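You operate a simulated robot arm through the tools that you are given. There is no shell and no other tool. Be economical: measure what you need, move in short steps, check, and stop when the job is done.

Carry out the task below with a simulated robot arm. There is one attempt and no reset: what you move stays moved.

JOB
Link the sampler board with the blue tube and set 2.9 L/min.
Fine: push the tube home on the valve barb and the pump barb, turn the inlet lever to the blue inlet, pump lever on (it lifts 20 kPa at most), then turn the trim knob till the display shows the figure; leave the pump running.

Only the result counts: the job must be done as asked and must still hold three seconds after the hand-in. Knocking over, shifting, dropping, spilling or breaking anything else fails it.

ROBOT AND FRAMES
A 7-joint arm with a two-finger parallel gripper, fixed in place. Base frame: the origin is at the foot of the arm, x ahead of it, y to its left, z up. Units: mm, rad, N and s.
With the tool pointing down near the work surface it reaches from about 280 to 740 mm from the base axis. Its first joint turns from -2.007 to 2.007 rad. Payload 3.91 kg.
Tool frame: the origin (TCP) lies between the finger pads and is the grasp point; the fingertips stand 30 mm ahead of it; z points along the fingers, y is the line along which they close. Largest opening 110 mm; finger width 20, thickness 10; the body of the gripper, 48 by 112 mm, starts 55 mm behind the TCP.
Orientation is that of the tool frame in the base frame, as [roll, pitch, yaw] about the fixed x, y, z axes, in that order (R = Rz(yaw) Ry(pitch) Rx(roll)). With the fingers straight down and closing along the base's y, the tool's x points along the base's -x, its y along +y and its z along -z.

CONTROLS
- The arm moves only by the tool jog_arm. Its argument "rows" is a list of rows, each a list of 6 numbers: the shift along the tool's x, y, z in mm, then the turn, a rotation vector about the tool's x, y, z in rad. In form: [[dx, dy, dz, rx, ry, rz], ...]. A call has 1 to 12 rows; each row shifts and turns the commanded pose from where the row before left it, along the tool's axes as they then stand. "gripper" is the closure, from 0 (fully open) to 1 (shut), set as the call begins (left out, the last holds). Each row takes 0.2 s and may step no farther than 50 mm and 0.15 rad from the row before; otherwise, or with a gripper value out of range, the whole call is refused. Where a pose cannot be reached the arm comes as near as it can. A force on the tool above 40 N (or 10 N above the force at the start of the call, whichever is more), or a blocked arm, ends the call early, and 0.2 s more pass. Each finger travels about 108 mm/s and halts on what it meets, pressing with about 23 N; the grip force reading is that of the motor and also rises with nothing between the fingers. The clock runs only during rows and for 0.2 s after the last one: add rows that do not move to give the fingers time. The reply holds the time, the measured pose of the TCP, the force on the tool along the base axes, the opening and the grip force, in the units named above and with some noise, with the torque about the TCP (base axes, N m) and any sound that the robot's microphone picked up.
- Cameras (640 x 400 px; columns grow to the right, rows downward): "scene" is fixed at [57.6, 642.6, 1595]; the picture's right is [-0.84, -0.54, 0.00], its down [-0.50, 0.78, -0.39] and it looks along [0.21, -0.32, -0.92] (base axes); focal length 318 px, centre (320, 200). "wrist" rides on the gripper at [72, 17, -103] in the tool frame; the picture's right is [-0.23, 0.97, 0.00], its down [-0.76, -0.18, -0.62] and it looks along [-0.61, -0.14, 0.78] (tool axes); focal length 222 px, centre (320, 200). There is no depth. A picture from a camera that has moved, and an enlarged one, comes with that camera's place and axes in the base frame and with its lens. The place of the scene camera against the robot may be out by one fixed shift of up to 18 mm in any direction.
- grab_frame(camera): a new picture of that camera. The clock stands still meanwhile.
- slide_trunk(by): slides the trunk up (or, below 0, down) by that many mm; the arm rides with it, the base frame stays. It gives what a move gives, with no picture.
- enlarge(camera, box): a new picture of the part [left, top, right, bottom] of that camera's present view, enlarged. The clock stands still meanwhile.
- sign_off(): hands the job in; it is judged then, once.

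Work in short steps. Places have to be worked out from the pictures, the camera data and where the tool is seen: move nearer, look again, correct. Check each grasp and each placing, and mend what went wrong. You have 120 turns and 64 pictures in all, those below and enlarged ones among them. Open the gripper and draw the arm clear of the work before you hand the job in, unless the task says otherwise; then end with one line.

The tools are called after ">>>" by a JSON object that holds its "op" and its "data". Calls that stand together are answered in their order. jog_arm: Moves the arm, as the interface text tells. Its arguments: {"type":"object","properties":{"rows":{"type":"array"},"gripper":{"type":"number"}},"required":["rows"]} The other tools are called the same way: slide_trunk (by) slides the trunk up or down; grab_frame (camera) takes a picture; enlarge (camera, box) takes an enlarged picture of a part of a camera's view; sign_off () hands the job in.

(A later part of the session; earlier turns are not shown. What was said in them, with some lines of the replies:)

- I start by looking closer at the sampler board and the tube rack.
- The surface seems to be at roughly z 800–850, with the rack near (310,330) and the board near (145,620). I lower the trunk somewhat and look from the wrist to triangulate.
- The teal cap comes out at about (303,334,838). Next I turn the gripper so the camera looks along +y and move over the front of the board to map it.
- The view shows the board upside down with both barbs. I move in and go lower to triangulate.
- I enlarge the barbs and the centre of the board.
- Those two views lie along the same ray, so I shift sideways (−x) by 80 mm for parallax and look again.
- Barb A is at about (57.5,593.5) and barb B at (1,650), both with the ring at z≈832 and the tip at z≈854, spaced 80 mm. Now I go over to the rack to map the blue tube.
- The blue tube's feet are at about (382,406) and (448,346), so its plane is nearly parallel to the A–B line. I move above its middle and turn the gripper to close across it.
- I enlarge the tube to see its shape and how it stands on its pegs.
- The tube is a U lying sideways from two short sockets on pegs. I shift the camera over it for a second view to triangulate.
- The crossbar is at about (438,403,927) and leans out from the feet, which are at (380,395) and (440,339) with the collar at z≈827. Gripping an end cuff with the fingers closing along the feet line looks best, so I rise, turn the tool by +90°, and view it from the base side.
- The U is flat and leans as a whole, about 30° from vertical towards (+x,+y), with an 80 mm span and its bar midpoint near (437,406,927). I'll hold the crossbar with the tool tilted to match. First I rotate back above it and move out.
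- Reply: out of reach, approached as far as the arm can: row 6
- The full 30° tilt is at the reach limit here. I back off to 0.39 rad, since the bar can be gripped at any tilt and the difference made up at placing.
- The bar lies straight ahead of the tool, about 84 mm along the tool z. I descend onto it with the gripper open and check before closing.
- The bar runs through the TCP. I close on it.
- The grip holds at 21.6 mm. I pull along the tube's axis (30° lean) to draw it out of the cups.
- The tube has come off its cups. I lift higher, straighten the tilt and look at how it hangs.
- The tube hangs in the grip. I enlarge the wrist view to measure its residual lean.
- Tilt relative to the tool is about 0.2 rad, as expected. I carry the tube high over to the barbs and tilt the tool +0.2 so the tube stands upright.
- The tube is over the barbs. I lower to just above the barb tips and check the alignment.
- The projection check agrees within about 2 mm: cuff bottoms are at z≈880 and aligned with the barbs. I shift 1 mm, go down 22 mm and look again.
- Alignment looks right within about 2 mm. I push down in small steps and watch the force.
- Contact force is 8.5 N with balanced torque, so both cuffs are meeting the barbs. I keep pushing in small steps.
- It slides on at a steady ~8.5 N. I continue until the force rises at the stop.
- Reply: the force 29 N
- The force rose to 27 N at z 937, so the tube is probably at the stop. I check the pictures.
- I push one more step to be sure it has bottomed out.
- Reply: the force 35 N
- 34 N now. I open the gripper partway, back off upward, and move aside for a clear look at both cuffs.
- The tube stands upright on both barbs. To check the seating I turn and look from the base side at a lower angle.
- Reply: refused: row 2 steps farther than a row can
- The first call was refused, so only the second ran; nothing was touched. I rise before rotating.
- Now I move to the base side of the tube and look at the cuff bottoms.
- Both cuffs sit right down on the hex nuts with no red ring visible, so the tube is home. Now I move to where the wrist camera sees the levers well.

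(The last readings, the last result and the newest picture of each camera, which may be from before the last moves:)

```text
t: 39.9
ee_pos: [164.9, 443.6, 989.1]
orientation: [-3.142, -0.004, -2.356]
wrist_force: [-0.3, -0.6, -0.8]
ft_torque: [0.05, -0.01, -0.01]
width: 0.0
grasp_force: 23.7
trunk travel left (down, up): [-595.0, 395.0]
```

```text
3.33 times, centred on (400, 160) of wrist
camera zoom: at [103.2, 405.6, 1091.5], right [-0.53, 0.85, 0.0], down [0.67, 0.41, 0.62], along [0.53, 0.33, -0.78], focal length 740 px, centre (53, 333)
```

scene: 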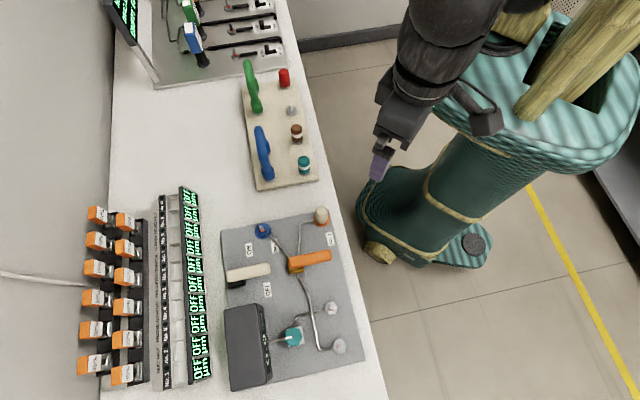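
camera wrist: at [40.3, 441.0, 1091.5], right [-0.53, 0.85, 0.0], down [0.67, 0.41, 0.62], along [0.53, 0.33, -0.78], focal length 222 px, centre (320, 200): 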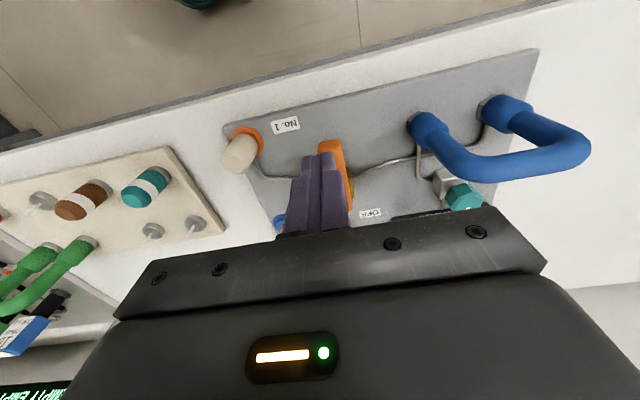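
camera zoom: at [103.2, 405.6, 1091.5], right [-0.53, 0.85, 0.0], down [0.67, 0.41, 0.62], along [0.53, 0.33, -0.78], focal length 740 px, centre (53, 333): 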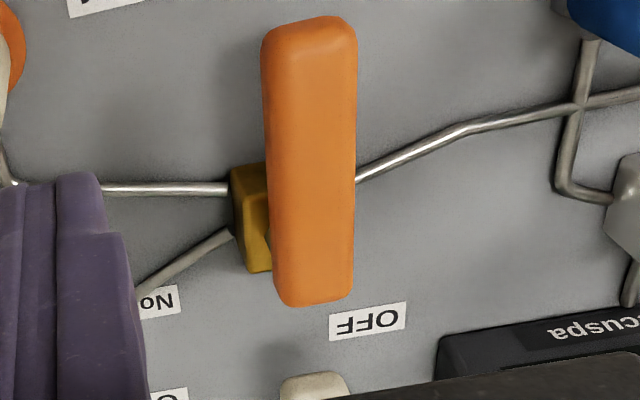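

The inlet lever's top is at z≈876, running from its tip (119,500) to its heel (185,567), with the pivot near (172,554). I place the closed fingertips beside its −x face to sweep it towards the blue inlet side.

>>> {"op": "jog_arm", "data": {"rows": [[-7, 35, 0, 0, 0, 0], [-7, 35, 0, 0, 0, 0], [-7, 36, 0, 0, 0, 0], [0, 0, 45, 0, 0, 0]]}}

>>> {"op": "jog_arm", "data": {"rows": [[0, 0, 25, 0, 0, 0], [0, 0, 25, 0, 0, 0]]}}

>>> {"op": "grab_frame", "data": {"camera": "wrist"}}

```text
t: 40.9
ee_pos: [105.6, 534.2, 942.7]
orientation: [-3.141, -0.003, -2.358]
wrist_force: [0.3, -1.1, 0.0]
ft_torque: [-0.01, 0.0, 0.0]
width: 0.0
grasp_force: 23.5
trunk travel left (down, up): [-595.0, 395.0]
```

```text
t: 41.5
ee_pos: [104.2, 534.3, 894.2]
orientation: [3.141, -0.004, -2.356]
wrist_force: [0.8, 0.1, -0.3]
ft_torque: [-0.05, 0.01, -0.02]
width: 0.0
grasp_force: 23.4
trunk travel left (down, up): [-595.0, 395.0]
```

```text
25 pictures are left
camera wrist: at [42.9, 495.7, 995.5], right [-0.53, 0.85, 0.0], down [0.67, 0.41, 0.62], along [0.53, 0.33, -0.78], focal length 222 px, centre (320, 200)
```

wrist: 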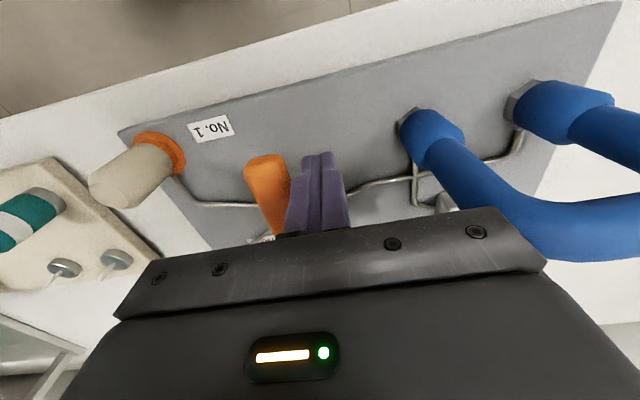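

The finger stands beside the lever. I close the gap and sweep the first 0.56 rad about the pivot.

>>> {"op": "jog_arm", "data": {"rows": [[0, -6, 0, 0, 0, 0], [0, -5, 0, 0, 0, 0], [2.6, -8.9, 0, 0, 0, -0.14], [2.6, -8.9, 0, 0, 0, -0.14], [2.6, -8.9, 0, 0, 0, -0.14], [2.6, -8.9, 0, 0, 0, -0.14]]}}

>>> {"op": "grab_frame", "data": {"camera": "wrist"}}

```text
t: 42.9
ee_pos: [137.3, 498.0, 893.3]
orientation: [-3.141, 0.001, -1.795]
wrist_force: [0.2, 0.3, 0.3]
ft_torque: [0.0, -0.02, 0.02]
width: 0.0
grasp_force: 23.2
trunk travel left (down, up): [-595.0, 395.0]
```

```text
24 pictures are left
camera wrist: at [105.5, 432.0, 996.3], right [-0.9, 0.44, 0.0], down [0.34, 0.7, 0.62], along [0.27, 0.56, -0.78], focal length 222 px, centre (320, 200)
```

wrist: 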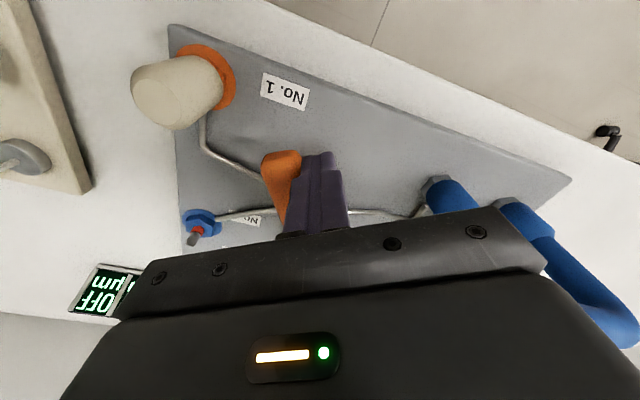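

The lever turns freely with the finger. I continue to about 90°.

>>> {"op": "jog_arm", "data": {"rows": [[2.6, -8.9, 0, 0, 0, -0.14], [2.6, -8.9, 0, 0, 0, -0.14], [2.6, -8.9, 0, 0, 0, -0.14], [2.6, -8.9, 0, 0, 0, -0.14], [2.6, -8.9, 0, 0, 0, -0.14], [2.6, -8.9, 0, 0, 0, -0.14], [2.6, -8.9, 0, 0, 0, -0.14]]}}

>>> {"op": "enlarge", "data": {"camera": "scene", "box": [220, 210, 380, 310]}}

```text
t: 44.5
ee_pos: [199.0, 494.4, 892.8]
orientation: [3.141, -0.001, -0.815]
wrist_force: [0.4, -0.2, 0.2]
ft_torque: [-0.02, -0.04, -0.01]
width: 0.1
grasp_force: 23.4
trunk travel left (down, up): [-595.0, 395.0]
```

```text
4.00 times, centred on (300, 260) of scene
camera zoom: at [57.6, 642.6, 1595.0], right [-0.84, -0.54, 0.0], down [-0.5, 0.78, -0.39], along [0.21, -0.32, -0.92], focal length 1272 px, centre (400, -40)
```

zoom: 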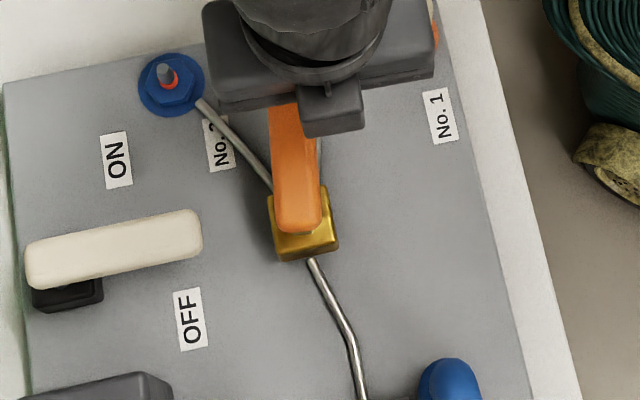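

The lever now points along the direction beside the "No. 2" (blue) label. I nudge slightly further to feel whether there is a stop.

>>> {"op": "jog_arm", "data": {"rows": [[0.7, -2.5, 0, 0, 0, -0.04], [0.6, -1.9, 0, 0, 0, -0.03]]}}

>>> {"op": "grab_frame", "data": {"camera": "wrist"}}

```text
t: 45.1
ee_pos: [202.0, 495.5, 892.3]
orientation: [3.138, 0.001, -0.748]
wrist_force: [0.8, -0.3, 0.2]
ft_torque: [0.01, 0.0, 0.0]
width: 0.1
grasp_force: 23.1
trunk travel left (down, up): [-595.0, 395.0]
```

```text
22 pictures are left
camera wrist: at [245.7, 434.6, 995.4], right [-0.83, -0.56, 0.0], down [-0.44, 0.65, 0.62], along [-0.35, 0.52, -0.78], focal length 222 px, centre (320, 200)
```

wrist: 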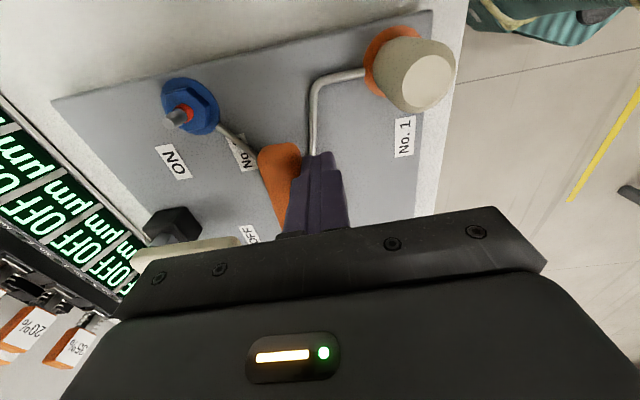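

No stop is felt yet. I go on in small increments and watch the force.

>>> {"op": "jog_arm", "data": {"rows": [[0.9, -3.1, 0, 0, 0, -0.05], [0.9, -3.1, 0, 0, 0, -0.05]]}}

>>> {"op": "enlarge", "data": {"camera": "scene", "box": [220, 210, 380, 310]}}

```text
t: 45.7
ee_pos: [206.1, 498.0, 892.4]
orientation: [3.138, 0.0, -0.645]
wrist_force: [-9.4, -10.0, -2.5]
ft_torque: [-0.1, 0.13, -0.13]
width: 0.1
grasp_force: 23.2
trunk travel left (down, up): [-595.0, 395.0]
```

```text
4.00 times, centred on (300, 260) of scene
camera zoom: at [57.6, 642.6, 1595.0], right [-0.84, -0.54, 0.0], down [-0.5, 0.78, -0.39], along [0.21, -0.32, -0.92], focal length 1272 px, centre (400, -40)
```

zoom: 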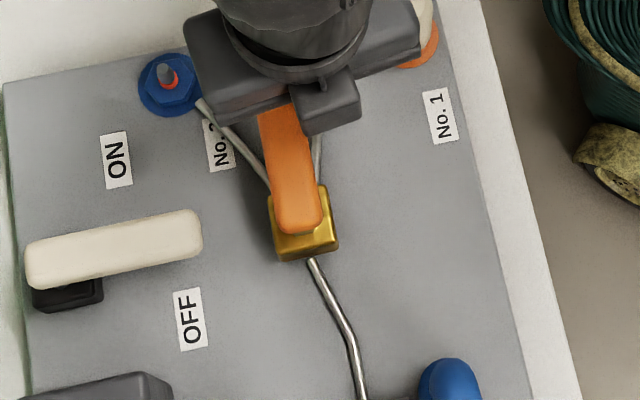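

There is now ~14 N of lateral resistance: the inlet lever is at its end stop on the No. 2 side. I back off, rise, and turn the tool back for the pump lever (pivot ≈ (268,642)).

>>> {"op": "jog_arm", "data": {"rows": [[0, 15, 0, 0, 0, 0], [0, 0, -45, 0, 0, 0], [0, 0, -45, 0, 0, 0]]}}

>>> {"op": "jog_arm", "data": {"rows": [[0, 0, 0, 0, 0, 0.1426], [0, 0, 0, 0, 0, 0.1426], [0, 0, 0, 0, 0, 0.1426], [0, 0, 0, 0, 0, 0.1426], [0, 0, 0, 0, 0, 0.1426], [0, 0, 0, 0, 0, 0.1426], [0, 0, 0, 0, 0, 0.1426], [0, 0, 0, 0, 0, 0.1426], [0, 0, 0, 0, 0, 0.1426], [0, 0, 0, 0, 0, 0.1426], [0, 0, 0, 0, 0, 0.1426], [0, 0, 0, 0, 0, 0.1426]]}}

>>> {"op": "enlarge", "data": {"camera": "wrist", "box": [220, 80, 440, 220]}}

```text
t: 46.5
ee_pos: [199.2, 486.0, 985.6]
orientation: [3.141, 0.0, -0.648]
wrist_force: [0.0, 0.5, -0.4]
ft_torque: [-0.01, 0.02, -0.02]
width: 0.0
grasp_force: 23.5
trunk travel left (down, up): [-595.0, 395.0]
```

```text
t: 49.1
ee_pos: [198.8, 487.9, 984.2]
orientation: [-3.14, -0.001, -2.36]
wrist_force: [0.5, 0.0, -0.4]
ft_torque: [0.0, 0.04, 0.0]
width: 0.2
grasp_force: 22.7
trunk travel left (down, up): [-595.0, 395.0]
```

```text
2.86 times, centred on (330, 150) of wrist
camera zoom: at [136.8, 449.5, 1086.5], right [-0.52, 0.85, 0.0], down [0.67, 0.41, 0.62], along [0.53, 0.33, -0.78], focal length 635 px, centre (291, 343)
```

zoom: 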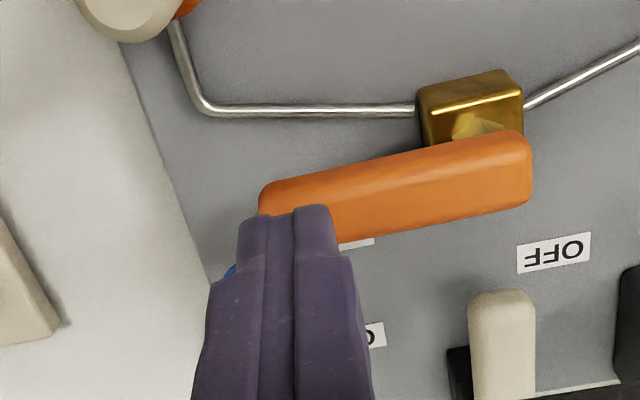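

The white lever's tip is near (216,595), and the display box stands close to its −x side. I move above the gap between them and check before going down.

>>> {"op": "jog_arm", "data": {"rows": [[-31, 30, 0, 0, 0, 0], [-31, 30, 0, 0, 0, 0], [-31.6, 30, 0, 0, 0, 0], [0, 0, 45, 0, 0, 0]]}}

>>> {"op": "enlarge", "data": {"camera": "wrist", "box": [220, 80, 440, 220]}}

```text
t: 50.1
ee_pos: [204.2, 620.0, 938.5]
orientation: [3.141, -0.001, -2.357]
wrist_force: [-0.2, -0.3, -0.5]
ft_torque: [0.02, -0.01, -0.01]
width: 0.2
grasp_force: 23.3
trunk travel left (down, up): [-595.0, 395.0]
```

```text
2.86 times, centred on (330, 150) of wrist
camera zoom: at [141.1, 580.2, 1041.7], right [-0.53, 0.85, 0.0], down [0.67, 0.41, 0.62], along [0.53, 0.33, -0.78], focal length 635 px, centre (291, 343)
```

zoom: 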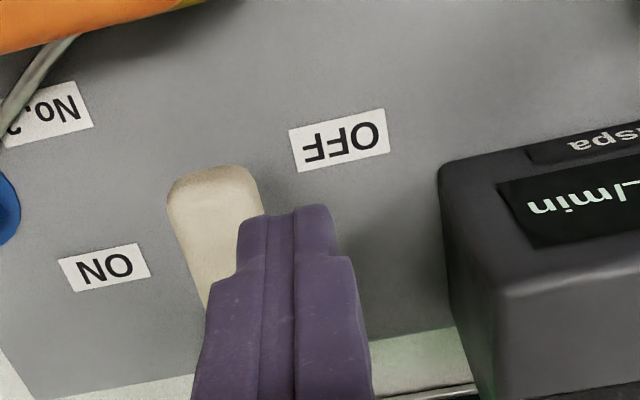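

The finger would just clip the lever's edge, while there is plenty of room to the box. I shift 8 mm outward and 8 mm inward along the lever, then descend.

>>> {"op": "jog_arm", "data": {"rows": [[-8, 8, 0, 0, 0, 0], [0, 0, 22, 0, 0, 0], [0, 0, 22.5, 0, 0, 0]]}}

```text
t: 50.9
ee_pos: [202.5, 628.6, 894.1]
orientation: [-3.141, -0.002, -2.359]
wrist_force: [-1.0, -0.2, 1.0]
ft_torque: [-0.02, -0.01, 0.0]
width: 0.0
grasp_force: 23.3
trunk travel left (down, up): [-595.0, 395.0]
```

It is down without contact. I sweep the pump lever about its pivot towards ON.

>>> {"op": "jog_arm", "data": {"rows": [[0, -8, 0, 0, 0, 0], [2.6, -9.4, 0, 0, 0, -0.14], [2.6, -9.4, 0, 0, 0, -0.14], [2.6, -9.4, 0, 0, 0, -0.14], [2.6, -9.4, 0, 0, 0, -0.14], [2.6, -9.4, 0, 0, 0, -0.14], [2.6, -9.4, 0, 0, 0, -0.14], [2.6, -9.4, 0, 0, 0, -0.14], [2.6, -9.4, 0, 0, 0, -0.14], [2.6, -9.4, 0, 0, 0, -0.14], [2.6, -9.4, 0, 0, 0, -0.14]]}}

>>> {"op": "enlarge", "data": {"camera": "scene", "box": [210, 210, 370, 400]}}

```text
t: 53.3
ee_pos: [290.4, 585.8, 892.8]
orientation: [3.138, 0.0, -0.955]
wrist_force: [-0.2, 0.0, 0.2]
ft_torque: [-0.03, -0.03, -0.02]
width: 0.0
grasp_force: 22.8
trunk travel left (down, up): [-595.0, 395.0]
```

```text
2.11 times, centred on (290, 305) of scene
camera zoom: at [57.6, 642.6, 1595.0], right [-0.84, -0.54, 0.0], down [-0.5, 0.78, -0.39], along [0.21, -0.32, -0.92], focal length 669 px, centre (383, -21)
```

zoom: 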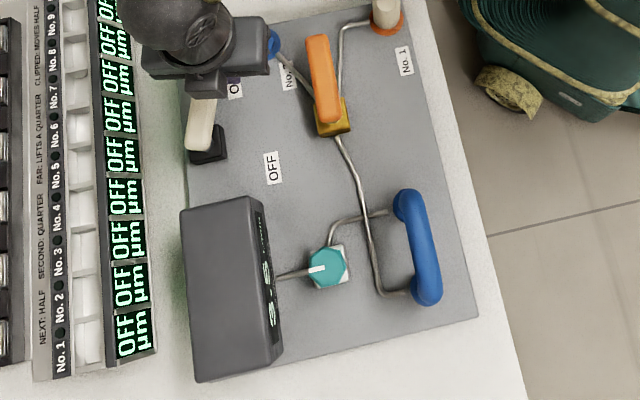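

The lever is about 80° over. I continue in small steps to its stop.

>>> {"op": "jog_arm", "data": {"rows": [[1.3, -4, 0, 0, 0, -0.06], [1.3, -4, 0, 0, 0, -0.06], [1.3, -4, 0, 0, 0, -0.06]]}}

>>> {"op": "jog_arm", "data": {"rows": [[1.1, -3.3, 0, 0, 0, -0.05]]}}

```text
t: 54.1
ee_pos: [301.2, 588.8, 892.3]
orientation: [3.138, 0.001, -0.776]
wrist_force: [0.0, -0.7, -0.4]
ft_torque: [-0.01, 0.0, -0.01]
width: 0.0
grasp_force: 23.4
trunk travel left (down, up): [-595.0, 395.0]
```

```text
t: 54.5
ee_pos: [304.1, 591.4, 893.9]
orientation: [-3.14, 0.001, -0.728]
wrist_force: [0.2, -0.5, 0.2]
ft_torque: [0.03, 0.01, -0.02]
width: 0.0
grasp_force: 22.8
trunk travel left (down, up): [-595.0, 395.0]
```

>>> {"op": "jog_arm", "data": {"rows": [[1.1, -3.3, 0, 0, 0, -0.05], [1.1, -3.3, 0, 0, 0, -0.05]]}}

>>> {"op": "enlarge", "data": {"camera": "scene", "box": [230, 205, 330, 365]}}

```text
t: 55.1
ee_pos: [308.1, 593.1, 894.2]
orientation: [3.137, 0.001, -0.627]
wrist_force: [-7.9, -11.1, 0.3]
ft_torque: [-0.11, 0.04, -0.09]
width: 0.0
grasp_force: 22.9
trunk travel left (down, up): [-595.0, 395.0]
```

```text
2.50 times, centred on (280, 285) of scene
camera zoom: at [57.6, 642.6, 1595.0], right [-0.84, -0.54, 0.0], down [-0.5, 0.78, -0.39], along [0.21, -0.32, -0.92], focal length 795 px, centre (420, -12)
```

zoom: 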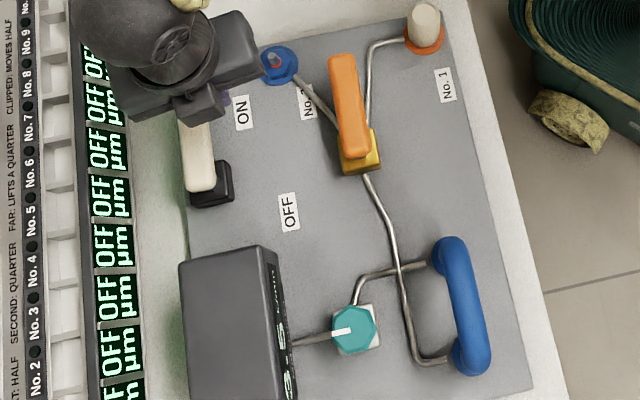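

The pump lever is at its stop and the display has lit up with a reading. I back off and rise.

>>> {"op": "jog_arm", "data": {"rows": [[0, 15, 0, 0, 0, 0], [0, 0, -45, 0, 0, 0], [0, 0, -45, 0, 0, 0.08], [0, 0, 0, 0, 0, 0.08]]}}

>>> {"op": "enlarge", "data": {"camera": "scene", "box": [220, 280, 310, 400]}}

```text
t: 56.1
ee_pos: [301.4, 582.2, 983.2]
orientation: [3.139, 0.0, -0.789]
wrist_force: [0.7, 0.5, 0.3]
ft_torque: [0.0, 0.02, 0.02]
width: 0.1
grasp_force: 22.9
trunk travel left (down, up): [-595.0, 395.0]
```

```text
3.33 times, centred on (265, 340) of scene
camera zoom: at [57.6, 642.6, 1595.0], right [-0.84, -0.54, 0.0], down [-0.5, 0.78, -0.39], along [0.21, -0.32, -0.92], focal length 1060 px, centre (503, -267)
```

zoom: 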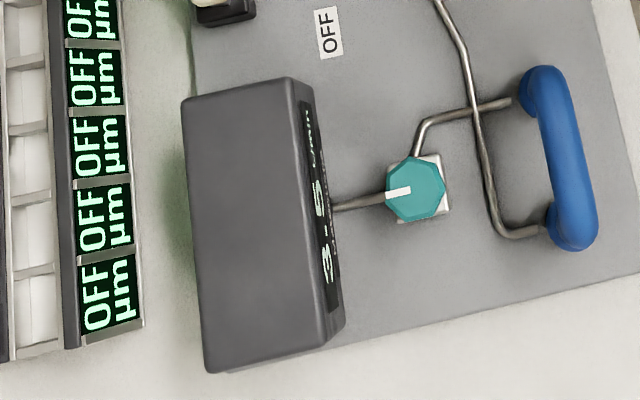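

The display reads about 3.5, and 2.9 is needed. I move above the trim knob (≈(94.5,689.5), top z≈867) with the gripper opened.

>>> {"op": "jog_arm", "data": {"gripper": 0.3, "rows": [[-37, 11.9, 0, 0, 0, 0], [-37, 11.9, 0, 0, 0, 0], [-37, 11.9, 0, 0, 0, 0], [-37, 11.9, 0, 0, 0, 0], [-37, 11.9, 0, 0, 0, 0], [-37, 11.9, 0, 0, 0, 0], [0, 0, 20, 0, 0, 0]]}}

>>> {"op": "grab_frame", "data": {"camera": "wrist"}}

```text
t: 57.7
ee_pos: [94.7, 680.8, 961.3]
orientation: [3.14, 0.0, -0.788]
wrist_force: [-0.3, 0.4, 0.4]
ft_torque: [0.0, -0.01, 0.0]
width: 77.1
grasp_force: 0.2
out of reach, approached as far as the arm can: row 6
trunk travel left (down, up): [-595.0, 395.0]
```

```text
15 pictures are left
camera wrist: at [134.6, 618.7, 1064.4], right [-0.85, -0.53, 0.0], down [-0.41, 0.67, 0.62], along [-0.33, 0.53, -0.78], focal length 222 px, centre (320, 200)
```

wrist: 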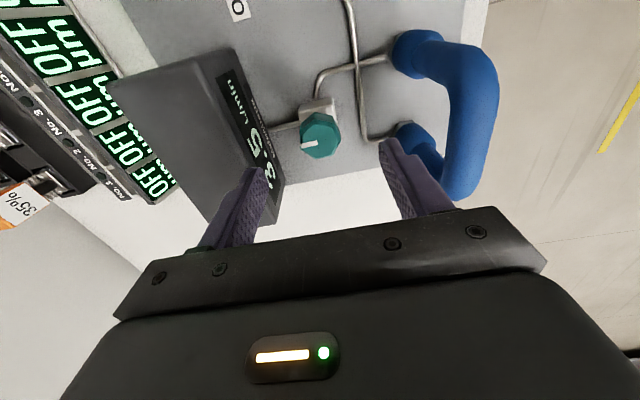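

The display shows 3.5 L/min and is legible from here. I narrow the opening to ~56 mm, centre on the knob, and descend part-way.

>>> {"op": "jog_arm", "data": {"gripper": 0.49, "rows": [[0, 0, 30, 0, 0, 0], [-6.7, -4.2, 20, 0, 0, 0]]}}

>>> {"op": "enlarge", "data": {"camera": "wrist", "box": [220, 60, 440, 220]}}

```text
t: 58.3
ee_pos: [91.6, 689.1, 912.8]
orientation: [3.139, -0.001, -0.789]
wrist_force: [-0.2, -0.3, 1.7]
ft_torque: [-0.03, 0.04, -0.02]
width: 55.9
grasp_force: 0.0
trunk travel left (down, up): [-595.0, 395.0]
```

```text
2.50 times, centred on (330, 140) of wrist
camera zoom: at [131.7, 626.2, 1015.3], right [-0.85, -0.53, 0.0], down [-0.41, 0.67, 0.62], along [-0.33, 0.53, -0.78], focal length 555 px, centre (295, 350)
```

zoom: 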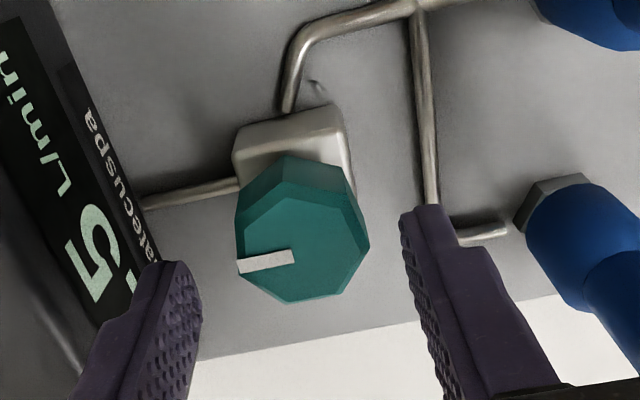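

The knob is centred between the fingers. I descend to grip height and close gently on it.

>>> {"op": "jog_arm", "data": {"rows": [[-1.2, 0, 16, 0, 0, 0], [0, 0, 14, 0, 0, 0]]}}

>>> {"op": "jog_arm", "data": {"gripper": 1, "rows": [[0, 0, 0, 0, 0, 0], [0, 0, 0, 0, 0, 0]]}}

```text
t: 58.9
ee_pos: [90.2, 689.2, 881.2]
orientation: [3.141, -0.001, -0.79]
wrist_force: [0.3, 0.3, -0.5]
ft_torque: [0.02, 0.02, -0.04]
width: 56.1
grasp_force: 0.0
trunk travel left (down, up): [-595.0, 395.0]
```

```text
t: 59.5
ee_pos: [90.1, 687.5, 881.5]
orientation: [3.14, -0.001, -0.787]
wrist_force: [-7.3, -12.3, -0.6]
ft_torque: [0.25, 0.27, -0.07]
width: 38.1
grasp_force: 22.9
trunk travel left (down, up): [-595.0, 395.0]
```

It is gripped at 38 mm with some side load. I ease that and turn 0.15 rad clockwise to see the effect.

>>> {"op": "jog_arm", "data": {"rows": [[0, 2, 0, 0, 0, 0], [0, 0, 0, 0, 0, 0.15], [0, 0, 0, 0, 0, 0]]}}

>>> {"op": "grab_frame", "data": {"camera": "wrist"}}

```text
t: 60.3
ee_pos: [89.5, 688.7, 882.2]
orientation: [3.14, -0.001, -0.939]
wrist_force: [-5.6, -6.6, -0.6]
ft_torque: [0.47, -0.07, -0.04]
width: 38.1
grasp_force: 23.1
trunk travel left (down, up): [-595.0, 395.0]
```

```text
13 pictures are left
camera wrist: at [120.1, 620.7, 984.7], right [-0.92, -0.39, 0.0], down [-0.31, 0.72, 0.62], along [-0.24, 0.57, -0.78], focal length 222 px, centre (320, 200)
```

wrist: 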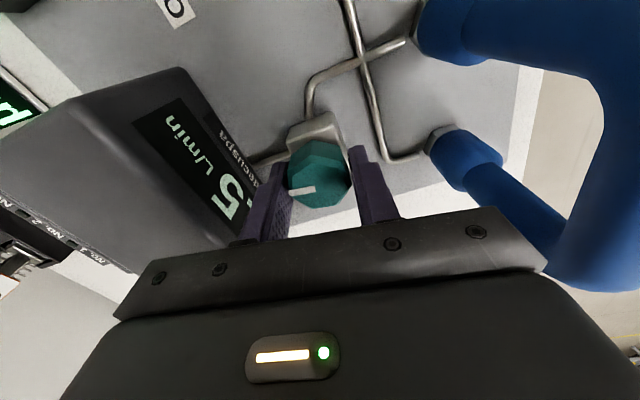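

The wrist shows only the decimal digit ("5"). I read the whole display from the scene camera.

>>> {"op": "enlarge", "data": {"camera": "scene", "box": [270, 295, 360, 375]}}

```text
5.00 times, centred on (315, 335) of scene
camera zoom: at [57.6, 642.6, 1595.0], right [-0.84, -0.54, 0.0], down [-0.5, 0.78, -0.39], along [0.21, -0.32, -0.92], focal length 1590 px, centre (345, -475)
```

zoom: 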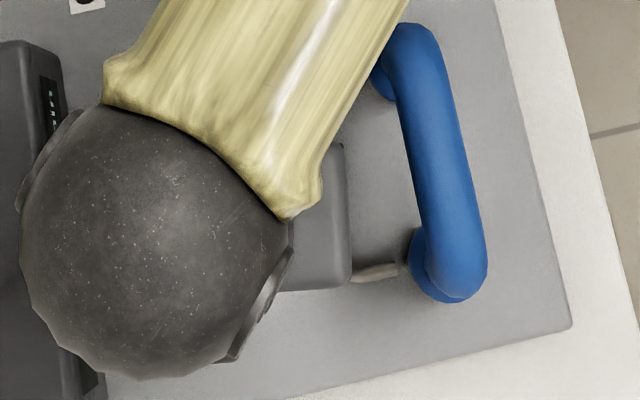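

The scene view is occluded, so I'll go by the decimal digit in the wrist view. I turn another 0.3 rad the same way.

>>> {"op": "jog_arm", "data": {"rows": [[0, 0, 0, 0, 0, 0.15], [0, 0, 0, 0, 0, 0.15], [0, 0, 0, 0, 0, 0], [0, 0, 0, 0, 0, 0]]}}

>>> {"op": "grab_frame", "data": {"camera": "wrist"}}

```text
t: 61.3
ee_pos: [90.8, 689.1, 881.5]
orientation: [-3.14, 0.0, -1.24]
wrist_force: [-1.3, -0.5, -0.4]
ft_torque: [0.05, -0.21, -0.02]
width: 38.1
grasp_force: 23.4
trunk travel left (down, up): [-595.0, 395.0]
```

```text
11 pictures are left
camera wrist: at [99.5, 615.5, 984.7], right [-0.99, -0.1, 0.0], down [-0.08, 0.78, 0.62], along [-0.06, 0.62, -0.78], focal length 222 px, centre (320, 200)
```

wrist: 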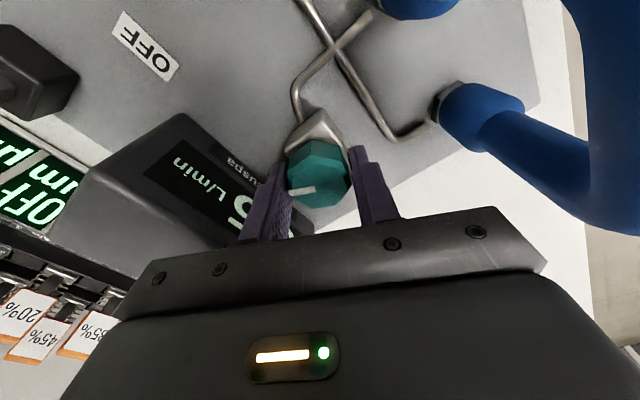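

>>> {"op": "enlarge", "data": {"camera": "wrist", "box": [140, 130, 300, 250]}}

```text
3.33 times, centred on (220, 190) of wrist
camera zoom: at [99.5, 615.5, 984.7], right [-0.99, -0.1, 0.0], down [-0.08, 0.78, 0.62], along [-0.06, 0.62, -0.78], focal length 740 px, centre (653, 233)
```

zoom: 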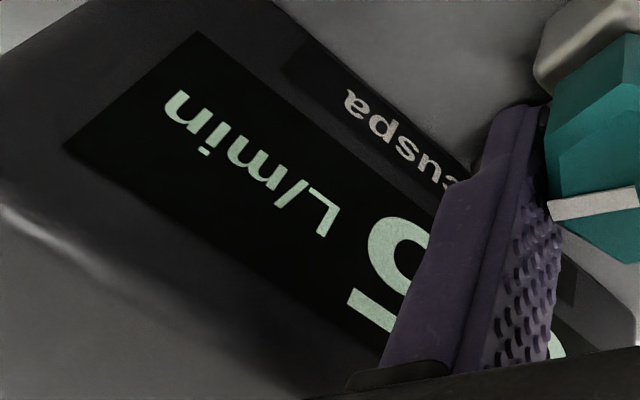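

The digit still reads 5 after +0.45 rad, so this direction seems to have no effect (or the effect lags). I turn the other way, to net −0.3 rad from the start, and read again.

>>> {"op": "jog_arm", "data": {"rows": [[0, 0, 0, 0, 0, -0.15], [0, 0, 0, 0, 0, -0.15], [0, 0, 0, 0, 0, -0.15], [0, 0, 0, 0, 0, -0.15], [0, 0, 0, 0, 0, -0.15], [0, 0, 0, 0, 0, 0], [0, 0, 0, 0, 0, 0]]}}

>>> {"op": "enlarge", "data": {"camera": "wrist", "box": [140, 100, 360, 250]}}

```text
t: 62.9
ee_pos: [88.1, 687.2, 882.7]
orientation: [3.139, 0.001, -0.488]
wrist_force: [-8.3, -6.3, 0.5]
ft_torque: [-0.1, 0.05, -0.27]
width: 37.9
grasp_force: 22.4
trunk travel left (down, up): [-595.0, 395.0]
```

```text
2.67 times, centred on (250, 175) of wrist
camera zoom: at [146.0, 639.4, 985.8], right [-0.66, -0.75, 0.0], down [-0.59, 0.51, 0.62], along [-0.47, 0.41, -0.78], focal length 592 px, centre (507, 267)
```

zoom: 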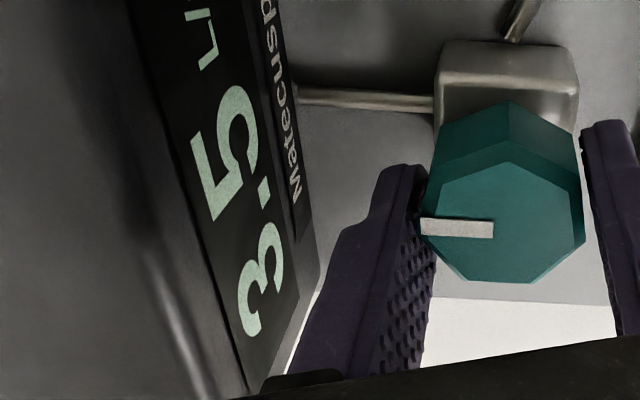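

It still reads 3.5, with the knob following the gripper, so it seems near the wide-open (insensitive) end. I turn clockwise much further, to net +1.2 rad.

>>> {"op": "jog_arm", "data": {"rows": [[0, 0, 0, 0, 0, 0.15], [0, 0, 0, 0, 0, 0.15], [0, 0, 0, 0, 0, 0.15], [0, 0, 0, 0, 0, 0.15], [0, 0, 0, 0, 0, 0.15], [0, 0, 0, 0, 0, 0.15], [0, 0, 0, 0, 0, 0.15], [0, 0, 0, 0, 0, 0.15], [0, 0, 0, 0, 0, 0.15], [0, 0, 0, 0, 0, 0.15]]}}

```text
t: 65.1
ee_pos: [94.0, 688.8, 883.2]
orientation: [3.141, 0.001, -1.991]
wrist_force: [10.4, 11.3, 8.2]
ft_torque: [0.33, -0.06, 0.0]
width: 37.9
grasp_force: 23.2
trunk travel left (down, up): [-595.0, 395.0]
```

I release the knob and rise to read the display.

>>> {"op": "jog_arm", "data": {"gripper": 0.49, "rows": [[0, 0, 0, 0, 0, 0], [0, 0, -30, 0, 0, 0], [0, 0, -40, 0, 0, 0]]}}

>>> {"op": "grab_frame", "data": {"camera": "wrist"}}

```text
t: 65.9
ee_pos: [90.1, 689.3, 952.2]
orientation: [-3.141, -0.003, -1.989]
wrist_force: [-0.5, 0.3, 0.5]
ft_torque: [-0.03, -0.03, -0.01]
width: 56.0
grasp_force: 0.0
trunk travel left (down, up): [-595.0, 395.0]
```

```text
8 pictures are left
camera wrist: at [47.2, 629.0, 1054.9], right [-0.8, 0.6, 0.0], down [0.47, 0.63, 0.62], along [0.37, 0.5, -0.78], focal length 222 px, centre (320, 200)
```

wrist: 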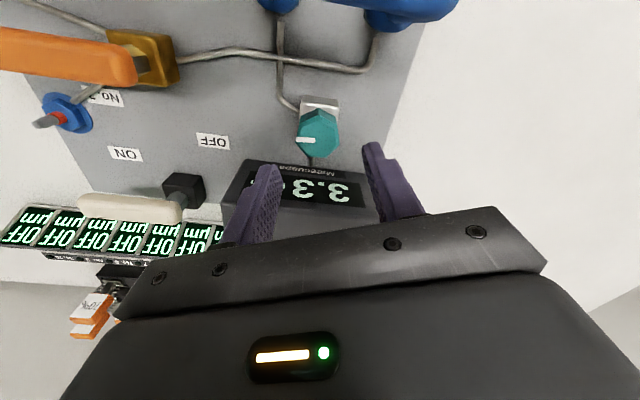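

It reads 3.3, so clockwise lowers the flow. I turn the open gripper back by 0.785 rad (one pair of octagon flats) and re-grip.

>>> {"op": "jog_arm", "data": {"rows": [[0, 0, 0, 0, 0, -0.131], [0, 0, 0, 0, 0, -0.131], [0, 0, 0, 0, 0, -0.131], [0, 0, 0, 0, 0, -0.131], [0, 0, 0, 0, 0, -0.131], [0, 0, 0, 0, 0, -0.13], [0, 0, 35, 0, 0, 0], [0, 0, 35, 0, 0, 0]]}}

>>> {"op": "jog_arm", "data": {"gripper": 1, "rows": [[0, 0, 0, 0, 0, 0], [0, 0, 0, 0, 0, 0]]}}

```text
t: 67.7
ee_pos: [90.7, 696.1, 883.4]
orientation: [3.14, -0.003, -1.201]
wrist_force: [-0.1, 0.3, 0.7]
ft_torque: [-0.01, -0.01, 0.02]
width: 56.2
grasp_force: 0.1
out of reach, approached as far as the arm can: row 7, 8
trunk travel left (down, up): [-595.0, 395.0]
```

```text
t: 68.3
ee_pos: [88.3, 695.7, 883.0]
orientation: [3.137, -0.003, -1.201]
wrist_force: [-11.5, -8.6, -0.4]
ft_torque: [0.27, 0.19, -0.11]
width: 37.4
grasp_force: 23.3
trunk travel left (down, up): [-595.0, 395.0]
```

The approach ended ~7 mm off centre. I open, re-centre and grip again.

>>> {"op": "jog_arm", "data": {"gripper": 0.49, "rows": [[0, 0, 0, 0, 0, 0], [6.5, 0.5, 0, 0, 0, 0], [0, 0, 0, 0, 0, 0]]}}

>>> {"op": "jog_arm", "data": {"gripper": 1, "rows": [[0, 0, 0, 0, 0, 0], [0, 0, 0, 0, 0, 0]]}}

```text
t: 69.1
ee_pos: [92.5, 695.7, 884.1]
orientation: [3.14, -0.004, -1.201]
wrist_force: [0.1, -0.2, -0.3]
ft_torque: [0.01, 0.0, 0.0]
width: 56.0
grasp_force: 0.1
out of reach, approached as far as the arm can: row 2
trunk travel left (down, up): [-595.0, 395.0]
```

```text
t: 69.7
ee_pos: [89.5, 694.4, 884.0]
orientation: [3.138, -0.007, -1.198]
wrist_force: [-21.2, -11.1, 0.5]
ft_torque: [0.07, 0.02, -0.25]
width: 37.6
grasp_force: 22.8
trunk travel left (down, up): [-595.0, 395.0]
```

The arm is stuck near some joint limit here. I open, rise, and see where it can go.

>>> {"op": "jog_arm", "data": {"gripper": 0.49, "rows": [[0, 0, 0, 0, 0, 0], [0, 0, -35, 0, 0, 0], [0, 0, -35, 0, 0, 0]]}}

>>> {"op": "jog_arm", "data": {"rows": [[10, 0, 0, 0, 0, 0]]}}

```text
t: 70.5
ee_pos: [93.6, 686.2, 950.9]
orientation: [3.14, 0.001, -1.205]
wrist_force: [0.7, -0.4, -0.5]
ft_torque: [-0.01, 0.03, 0.02]
width: 56.0
grasp_force: 0.1
out of reach, approached as far as the arm can: row 3
trunk travel left (down, up): [-595.0, 395.0]
```

```text
t: 70.9
ee_pos: [96.3, 684.3, 953.0]
orientation: [3.14, -0.002, -1.203]
wrist_force: [0.9, -0.2, -0.7]
ft_torque: [0.01, -0.01, -0.01]
width: 56.0
grasp_force: 0.1
out of reach, approached as far as the arm can: row 1
trunk travel left (down, up): [-595.0, 395.0]
```

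The command seems to have drifted beyond reach, so I pull it back toward the base until it tracks again.

>>> {"op": "jog_arm", "data": {"rows": [[8, 0, 0, 0, 0, 0], [8, 0, 0, 0, 0, 0]]}}

```text
t: 71.5
ee_pos: [106.3, 682.9, 956.5]
orientation: [3.138, -0.002, -1.203]
wrist_force: [-0.6, 0.5, -1.1]
ft_torque: [-0.02, 0.03, 0.04]
width: 56.2
grasp_force: 0.0
out of reach, approached as far as the arm can: row 1, 2
trunk travel left (down, up): [-595.0, 395.0]
```

>>> {"op": "jog_arm", "data": {"rows": [[0, 0, 15, 0, 0, 0], [12, 20, 0, 0, 0, 0], [12, 0, 0, 0, 0, 0]]}}

```text
t: 72.3
ee_pos: [95.6, 685.1, 947.3]
orientation: [3.14, -0.001, -1.203]
wrist_force: [0.0, -0.6, 0.4]
ft_torque: [-0.01, -0.02, 0.02]
width: 56.3
grasp_force: 0.1
out of reach, approached as far as the arm can: row 2, 3
trunk travel left (down, up): [-595.0, 395.0]
```

>>> {"op": "jog_arm", "data": {"rows": [[20, 8, 0, 0, 0, 0], [20, 8, 0, 0, 0, 0]]}}

```text
t: 72.9
ee_pos: [96.7, 683.7, 952.0]
orientation: [3.14, -0.002, -1.202]
wrist_force: [0.8, -0.5, -0.5]
ft_torque: [0.0, -0.02, -0.04]
width: 56.2
grasp_force: 0.0
out of reach, approached as far as the arm can: row 1, 2
trunk travel left (down, up): [-595.0, 395.0]
```

The arm seems to sit on a joint limit rather than at the reach limit. I turn the wrist back the other way a little and retract upward to free it.

>>> {"op": "jog_arm", "data": {"rows": [[0, 0, 0, 0, 0, 0.14], [0, 0, 0, 0, 0, 0.14], [0, 0, 0, 0, 0, 0.14], [0, 0, 0, 0, 0, 0.14]]}}

```text
t: 73.9
ee_pos: [95.8, 684.2, 952.7]
orientation: [3.14, -0.001, -1.766]
wrist_force: [0.5, 0.4, -0.4]
ft_torque: [-0.01, 0.01, -0.04]
width: 56.2
grasp_force: 0.0
trunk travel left (down, up): [-595.0, 395.0]
```

>>> {"op": "jog_arm", "data": {"rows": [[15, 0, 0, 0, 0, 0], [15, 0, 0, 0, 0, 0]]}}

```text
t: 74.5
ee_pos: [93.8, 684.3, 955.7]
orientation: [-3.141, -0.001, -1.762]
wrist_force: [0.4, -0.1, -0.4]
ft_torque: [-0.02, 0.01, 0.01]
width: 55.9
grasp_force: 0.0
out of reach, approached as far as the arm can: row 1, 2
trunk travel left (down, up): [-595.0, 395.0]
```

>>> {"op": "jog_arm", "data": {"rows": [[0, 0, -30, 0, 0, 0], [0, 0, -30, 0, 0, 0], [0, 0, -30, 0, 0, 0], [30, 0, 0, 0, 0, 0], [30, 0, 0, 0, 0, 0]]}}

```text
t: 75.5
ee_pos: [100.3, 658.8, 1067.5]
orientation: [3.136, 0.045, -1.775]
wrist_force: [-0.2, 0.4, -0.3]
ft_torque: [0.0, -0.04, 0.02]
width: 56.0
grasp_force: 0.1
out of reach, approached as far as the arm can: row 1, 2, 3
trunk travel left (down, up): [-595.0, 395.0]
stopped in row 4: the arm was blocked; the commanded pose is now the measured one
```

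>>> {"op": "jog_arm", "data": {"rows": [[20, 0, 0, 0, 0, 0], [20, 0, 0, 0, 0, 0], [20, 0, 0, 0, 0, 0]]}}

```text
t: 75.8
ee_pos: [99.6, 658.7, 1069.0]
orientation: [3.136, 0.044, -1.774]
wrist_force: [-0.3, 0.0, -0.5]
ft_torque: [-0.02, 0.02, 0.0]
width: 56.2
grasp_force: 0.1
out of reach, approached as far as the arm can: row 1
trunk travel left (down, up): [-595.0, 395.0]
stopped in row 1: the arm was blocked; the commanded pose is now the measured one
```

The arm reports blocked. I look at the scene.

>>> {"op": "grab_frame", "data": {"camera": "scene"}}

```text
7 pictures are left
```

scene: 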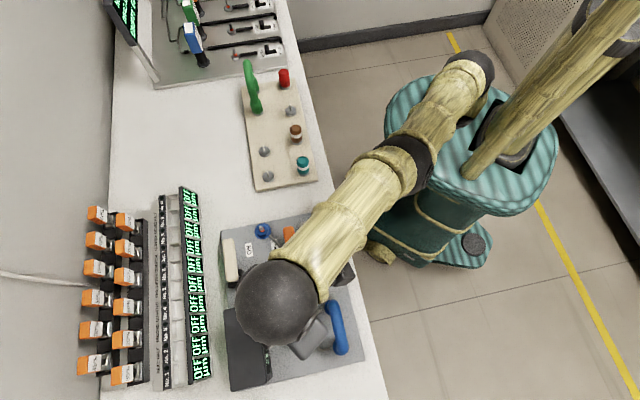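

The arm is almost straight, so it is stuck at a stretched-elbow singularity with nothing touching. I move it down along the free direction, then try drawing inward with a large step.

>>> {"op": "jog_arm", "data": {"rows": [[0, 0, 30, 0, 0, 0], [0, 0, 30, 0, 0, 0]]}}

>>> {"op": "jog_arm", "data": {"rows": [[45, 0, 0, 0, 0, 0]]}}

```text
t: 76.4
ee_pos: [99.8, 677.8, 1015.3]
orientation: [3.136, 0.044, -1.775]
wrist_force: [0.0, -0.5, 0.4]
ft_torque: [0.02, 0.0, -0.01]
width: 56.1
grasp_force: 0.1
out of reach, approached as far as the arm can: row 1, 2
trunk travel left (down, up): [-595.0, 395.0]
```

```text
t: 76.8
ee_pos: [94.9, 674.4, 1022.6]
orientation: [3.137, 0.044, -1.776]
wrist_force: [0.5, 0.3, 0.3]
ft_torque: [0.0, 0.0, 0.01]
width: 56.2
grasp_force: 0.0
out of reach, approached as far as the arm can: row 1
trunk travel left (down, up): [-595.0, 395.0]
```

>>> {"op": "jog_arm", "data": {"rows": [[0, 0, 0, 0, -0.14, 0], [0, 0, 0, 0, -0.14, 0]]}}

```text
t: 77.4
ee_pos: [98.0, 727.9, 1040.5]
orientation: [3.138, 0.326, -1.776]
wrist_force: [-0.8, -0.9, 0.7]
ft_torque: [0.0, -0.01, 0.0]
width: 55.9
grasp_force: 0.0
out of reach, approached as far as the arm can: row 1, 2
trunk travel left (down, up): [-595.0, 395.0]
```

The wrist stayed put, so the elbow is straight. With this tilt the tool x axis now points straight at the shoulder, so I pull along it repeatedly.

>>> {"op": "jog_arm", "data": {"rows": [[50, 0, 0, 0, 0, 0], [50, 0, 0, 0, 0, 0], [50, 0, 0, 0, 0, 0], [50, 0, 0, 0, 0, 0]]}}

```text
t: 78.4
ee_pos: [78.0, 729.1, 1039.3]
orientation: [3.137, 0.323, -1.776]
wrist_force: [-0.5, 0.0, 0.5]
ft_torque: [0.02, -0.01, -0.03]
width: 56.1
grasp_force: 0.0
out of reach, approached as far as the arm can: row 1, 2, 3, 4
trunk travel left (down, up): [-595.0, 395.0]
```

Pulling in does not work. Perhaps the elbow has gone slightly past straight, so I push outward to full stretch and then draw in again.

>>> {"op": "jog_arm", "data": {"rows": [[-20, 0, 0, 0, 0, 0], [-20, 0, 0, 0, 0, 0]]}}

```text
t: 79.0
ee_pos: [82.5, 730.6, 1041.9]
orientation: [3.137, 0.324, -1.778]
wrist_force: [0.2, -0.1, 0.0]
ft_torque: [0.04, 0.0, -0.03]
width: 56.0
grasp_force: 0.0
out of reach, approached as far as the arm can: row 1, 2
trunk travel left (down, up): [-595.0, 395.0]
```

>>> {"op": "jog_arm", "data": {"rows": [[0, 0, 0, 0, 0.14, 0], [0, 0, 0, 0, 0.14, 0], [0, 0, -30, 0, 0.04, 0], [0, 0, -30, 0, 0, 0], [4, 0, 0, 0, 0, 0], [4, 0, 0, 0, 0, 0]]}}

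```text
t: 80.4
ee_pos: [87.8, 639.7, 1078.3]
orientation: [3.135, 0.004, -1.775]
wrist_force: [0.6, -0.5, 0.1]
ft_torque: [0.0, 0.02, 0.03]
width: 56.2
grasp_force: 0.1
out of reach, approached as far as the arm can: row 1, 2, 3, 4
trunk travel left (down, up): [-595.0, 395.0]
```

It tracks again. I keep drawing inward in small steps.

>>> {"op": "jog_arm", "data": {"rows": [[5, 0, 0, 0, 0, 0], [5, 0, 0, 0, 0, 0], [8, 0, 0, 0, 0, 0], [8, 0, 0, 0, 0, 0], [8, 0, 0, 0, 0, 0], [8, 0, 0, 0, 0, 0]]}}

```text
t: 81.8
ee_pos: [80.2, 597.4, 1079.6]
orientation: [3.135, 0.006, -1.775]
wrist_force: [-0.3, 0.5, -0.5]
ft_torque: [-0.01, 0.02, 0.02]
width: 56.1
grasp_force: 0.0
trunk travel left (down, up): [-595.0, 395.0]
```

It is free. I raise the trunk by 100 mm so the knob lies well inside reach (the wrist level with the shoulder).

>>> {"op": "slide_trunk", "data": {"by": 100}}

>>> {"op": "jog_arm", "data": {"rows": [[0, 0, 40, 0, 0, 0], [0, 0, 40, 0, 0, 0], [-30, 0, 40, 0, 0, 0], [-30, 0, 40, 0, 0, 0]]}}

```text
t: 83.1
ee_pos: [79.9, 597.6, 1179.0]
orientation: [3.138, 0.005, -1.774]
wrist_force: [-0.4, 0.6, -0.2]
ft_torque: [-0.02, 0.0, -0.02]
width: 56.1
grasp_force: 0.1
trunk travel left (down, up): [-695.0, 295.0]
```

```text
t: 84.1
ee_pos: [91.8, 658.5, 1017.3]
orientation: [3.138, 0.007, -1.776]
wrist_force: [0.0, 0.6, 0.1]
ft_torque: [-0.03, 0.0, 0.04]
width: 56.3
grasp_force: 0.1
trunk travel left (down, up): [-695.0, 295.0]
```

It tracks well. I turn to yaw −1.2, move above the knob, and descend to just above it.

>>> {"op": "jog_arm", "data": {"rows": [[0, 0, 0, 0, 0, -0.1425], [0, 0, 0, 0, 0, -0.1425], [0, 0, 0, 0, 0, -0.1425], [0, 0, 0, 0, 0, -0.1425], [-15, -5, 25, 0, 0, 0], [-14.2, -5.3, 25, 0, 0, 0], [0, 0, 40, 0, 0, 0]]}}

```text
t: 85.7
ee_pos: [88.1, 689.4, 930.5]
orientation: [3.14, 0.008, -1.207]
wrist_force: [-0.2, -0.2, 0.0]
ft_torque: [-0.04, 0.02, 0.03]
width: 56.1
grasp_force: 0.1
trunk travel left (down, up): [-695.0, 295.0]
```

>>> {"op": "jog_arm", "data": {"rows": [[0.7, -2.3, 24, 0, 0, 0], [0, 0, 24, 0, 0, 0], [0, 0, 0, 0, 0, 0]]}}

>>> {"op": "jog_arm", "data": {"gripper": 1, "rows": [[0, 0, 0, 0, 0, 0], [0, 0, 0, 0, 0, 0]]}}

```text
t: 86.5
ee_pos: [90.7, 689.1, 880.7]
orientation: [3.139, 0.005, -1.204]
wrist_force: [0.5, 0.3, -0.7]
ft_torque: [0.0, 0.0, 0.02]
width: 55.8
grasp_force: 0.0
trunk travel left (down, up): [-695.0, 295.0]
```

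```text
t: 87.1
ee_pos: [91.3, 689.5, 882.2]
orientation: [3.141, 0.007, -1.206]
wrist_force: [-2.7, -2.5, 0.1]
ft_torque: [0.2, 0.12, 0.0]
width: 37.7
grasp_force: 22.7
trunk travel left (down, up): [-695.0, 295.0]
```

It is gripped well. I turn 0.65 rad clockwise, then release, rise and read.

>>> {"op": "jog_arm", "data": {"rows": [[0, 0, 0, 0, 0, 0.13], [0, 0, 0, 0, 0, 0.13], [0, 0, 0, 0, 0, 0.13], [0, 0, 0, 0, 0, 0.13], [0, 0, 0, 0, 0, 0.13], [0, 0, 0, 0, 0, 0]]}}

>>> {"op": "jog_arm", "data": {"gripper": 0.49, "rows": [[0, 0, 0, 0, 0, 0], [0, 0, -35, 0, 0, 0], [0, 0, -35, 0, 0, 0]]}}

>>> {"op": "enlarge", "data": {"camera": "wrist", "box": [220, 80, 420, 220]}}

```text
t: 88.5
ee_pos: [92.4, 688.4, 882.1]
orientation: [3.139, 0.006, -1.86]
wrist_force: [0.7, -6.2, 0.5]
ft_torque: [-0.17, -0.56, 0.0]
width: 37.6
grasp_force: 23.3
trunk travel left (down, up): [-695.0, 295.0]
```

```text
t: 89.3
ee_pos: [92.5, 686.8, 951.2]
orientation: [3.137, 0.005, -1.855]
wrist_force: [-0.3, -0.4, 0.7]
ft_torque: [0.03, 0.0, -0.03]
width: 56.1
grasp_force: 0.1
trunk travel left (down, up): [-695.0, 295.0]
```

```text
2.86 times, centred on (320, 150) of wrist
camera zoom: at [57.1, 622.1, 1054.8], right [-0.87, 0.49, 0.01], down [0.39, 0.68, 0.63], along [0.3, 0.55, -0.78], focal length 635 px, centre (320, 343)
```

zoom: 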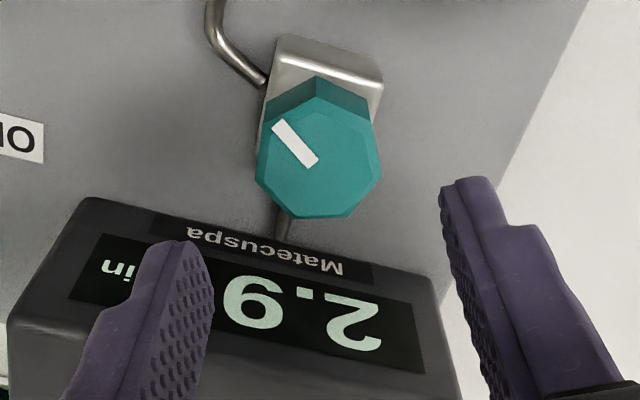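

It looks like 2.9 (upside down). I enlarge to tell 9 from 6.

>>> {"op": "enlarge", "data": {"camera": "wrist", "box": [280, 165, 360, 215]}}

```text
8.00 times, centred on (320, 190) of wrist
camera zoom: at [57.1, 622.1, 1054.8], right [-0.87, 0.49, 0.01], down [0.39, 0.68, 0.63], along [0.3, 0.55, -0.78], focal length 1777 px, centre (320, 280)
```

zoom: 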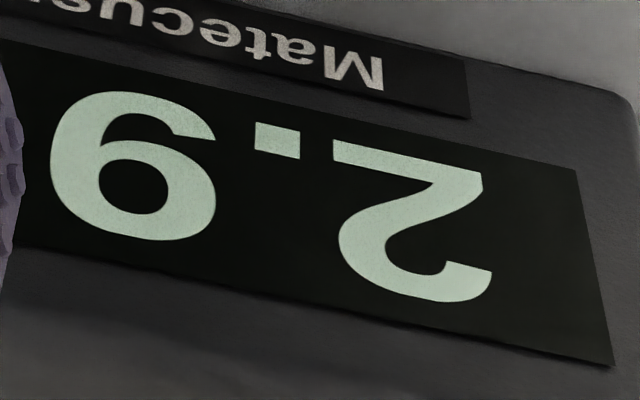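

It is 2.9. I draw the arm up and back, open the gripper fully, then re-read after a few seconds.

>>> {"op": "jog_arm", "data": {"gripper": 0, "rows": [[10, 0, -40, 0, 0, 0], [15, 0, -40, 0, 0, 0], [20, 0, -40, 0, 0, 0], [25, 0, 0, 0, 0, 0], [25, 0, 0, 0, 0, 0], [30, 0, 0, 0, 0, 0], [40, 0, 0, 0, 0, 0], [40, 0, 0, 0, 0, 0], [40, 0, 0, 0, 0, 0], [40, 0, 0, 0, 0, 0], [40, 0, 0, 0, 0, 0], [0, 0, 0, 0, 0, 0]]}}

>>> {"op": "enlarge", "data": {"camera": "scene", "box": [215, 205, 365, 395]}}

>>> {"op": "enlarge", "data": {"camera": "scene", "box": [260, 310, 320, 370]}}

```text
t: 91.9
ee_pos: [2.4, 376.0, 1071.2]
orientation: [3.137, 0.005, -1.856]
wrist_force: [-0.1, -0.6, 0.2]
ft_torque: [0.03, 0.01, 0.03]
width: 110.2
grasp_force: 0.0
trunk travel left (down, up): [-695.0, 295.0]
```

```text
2.11 times, centred on (290, 300) of scene
camera zoom: at [57.6, 642.6, 1595.0], right [-0.84, -0.54, 0.0], down [-0.5, 0.78, -0.39], along [0.21, -0.32, -0.92], focal length 669 px, centre (383, -10)
```

zoom: 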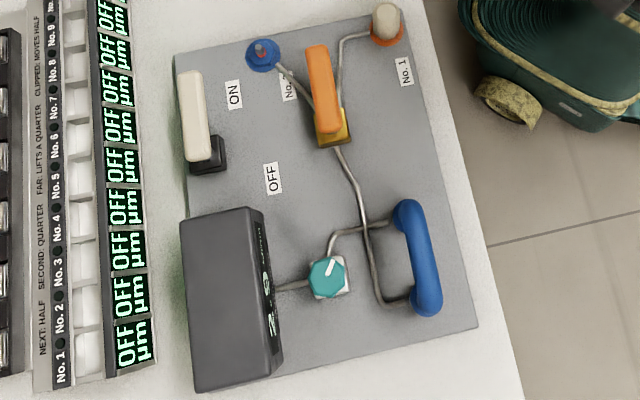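

```text
6.67 times, centred on (290, 340) of scene
camera zoom: at [57.6, 642.6, 1595.0], right [-0.84, -0.54, 0.0], down [-0.5, 0.78, -0.39], along [0.21, -0.32, -0.92], focal length 2119 px, centre (520, -733)
```

zoom: 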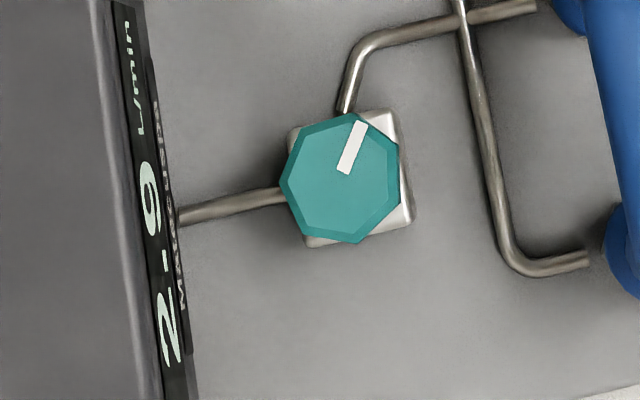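

The display holds steady at 2.9, the tube is home, the inlet lever is on the blue side, the pump is on, and the arm is clear and open. I hand in.

>>> {"op": "sign_off", "data": {}}

```text
The job is handed in.
```

The job is handed in: the blue tube sits down on both barbs, the inlet lever is turned to the blue inlet, and the pump is running with the display at 2.9 L/min just before hand-in.
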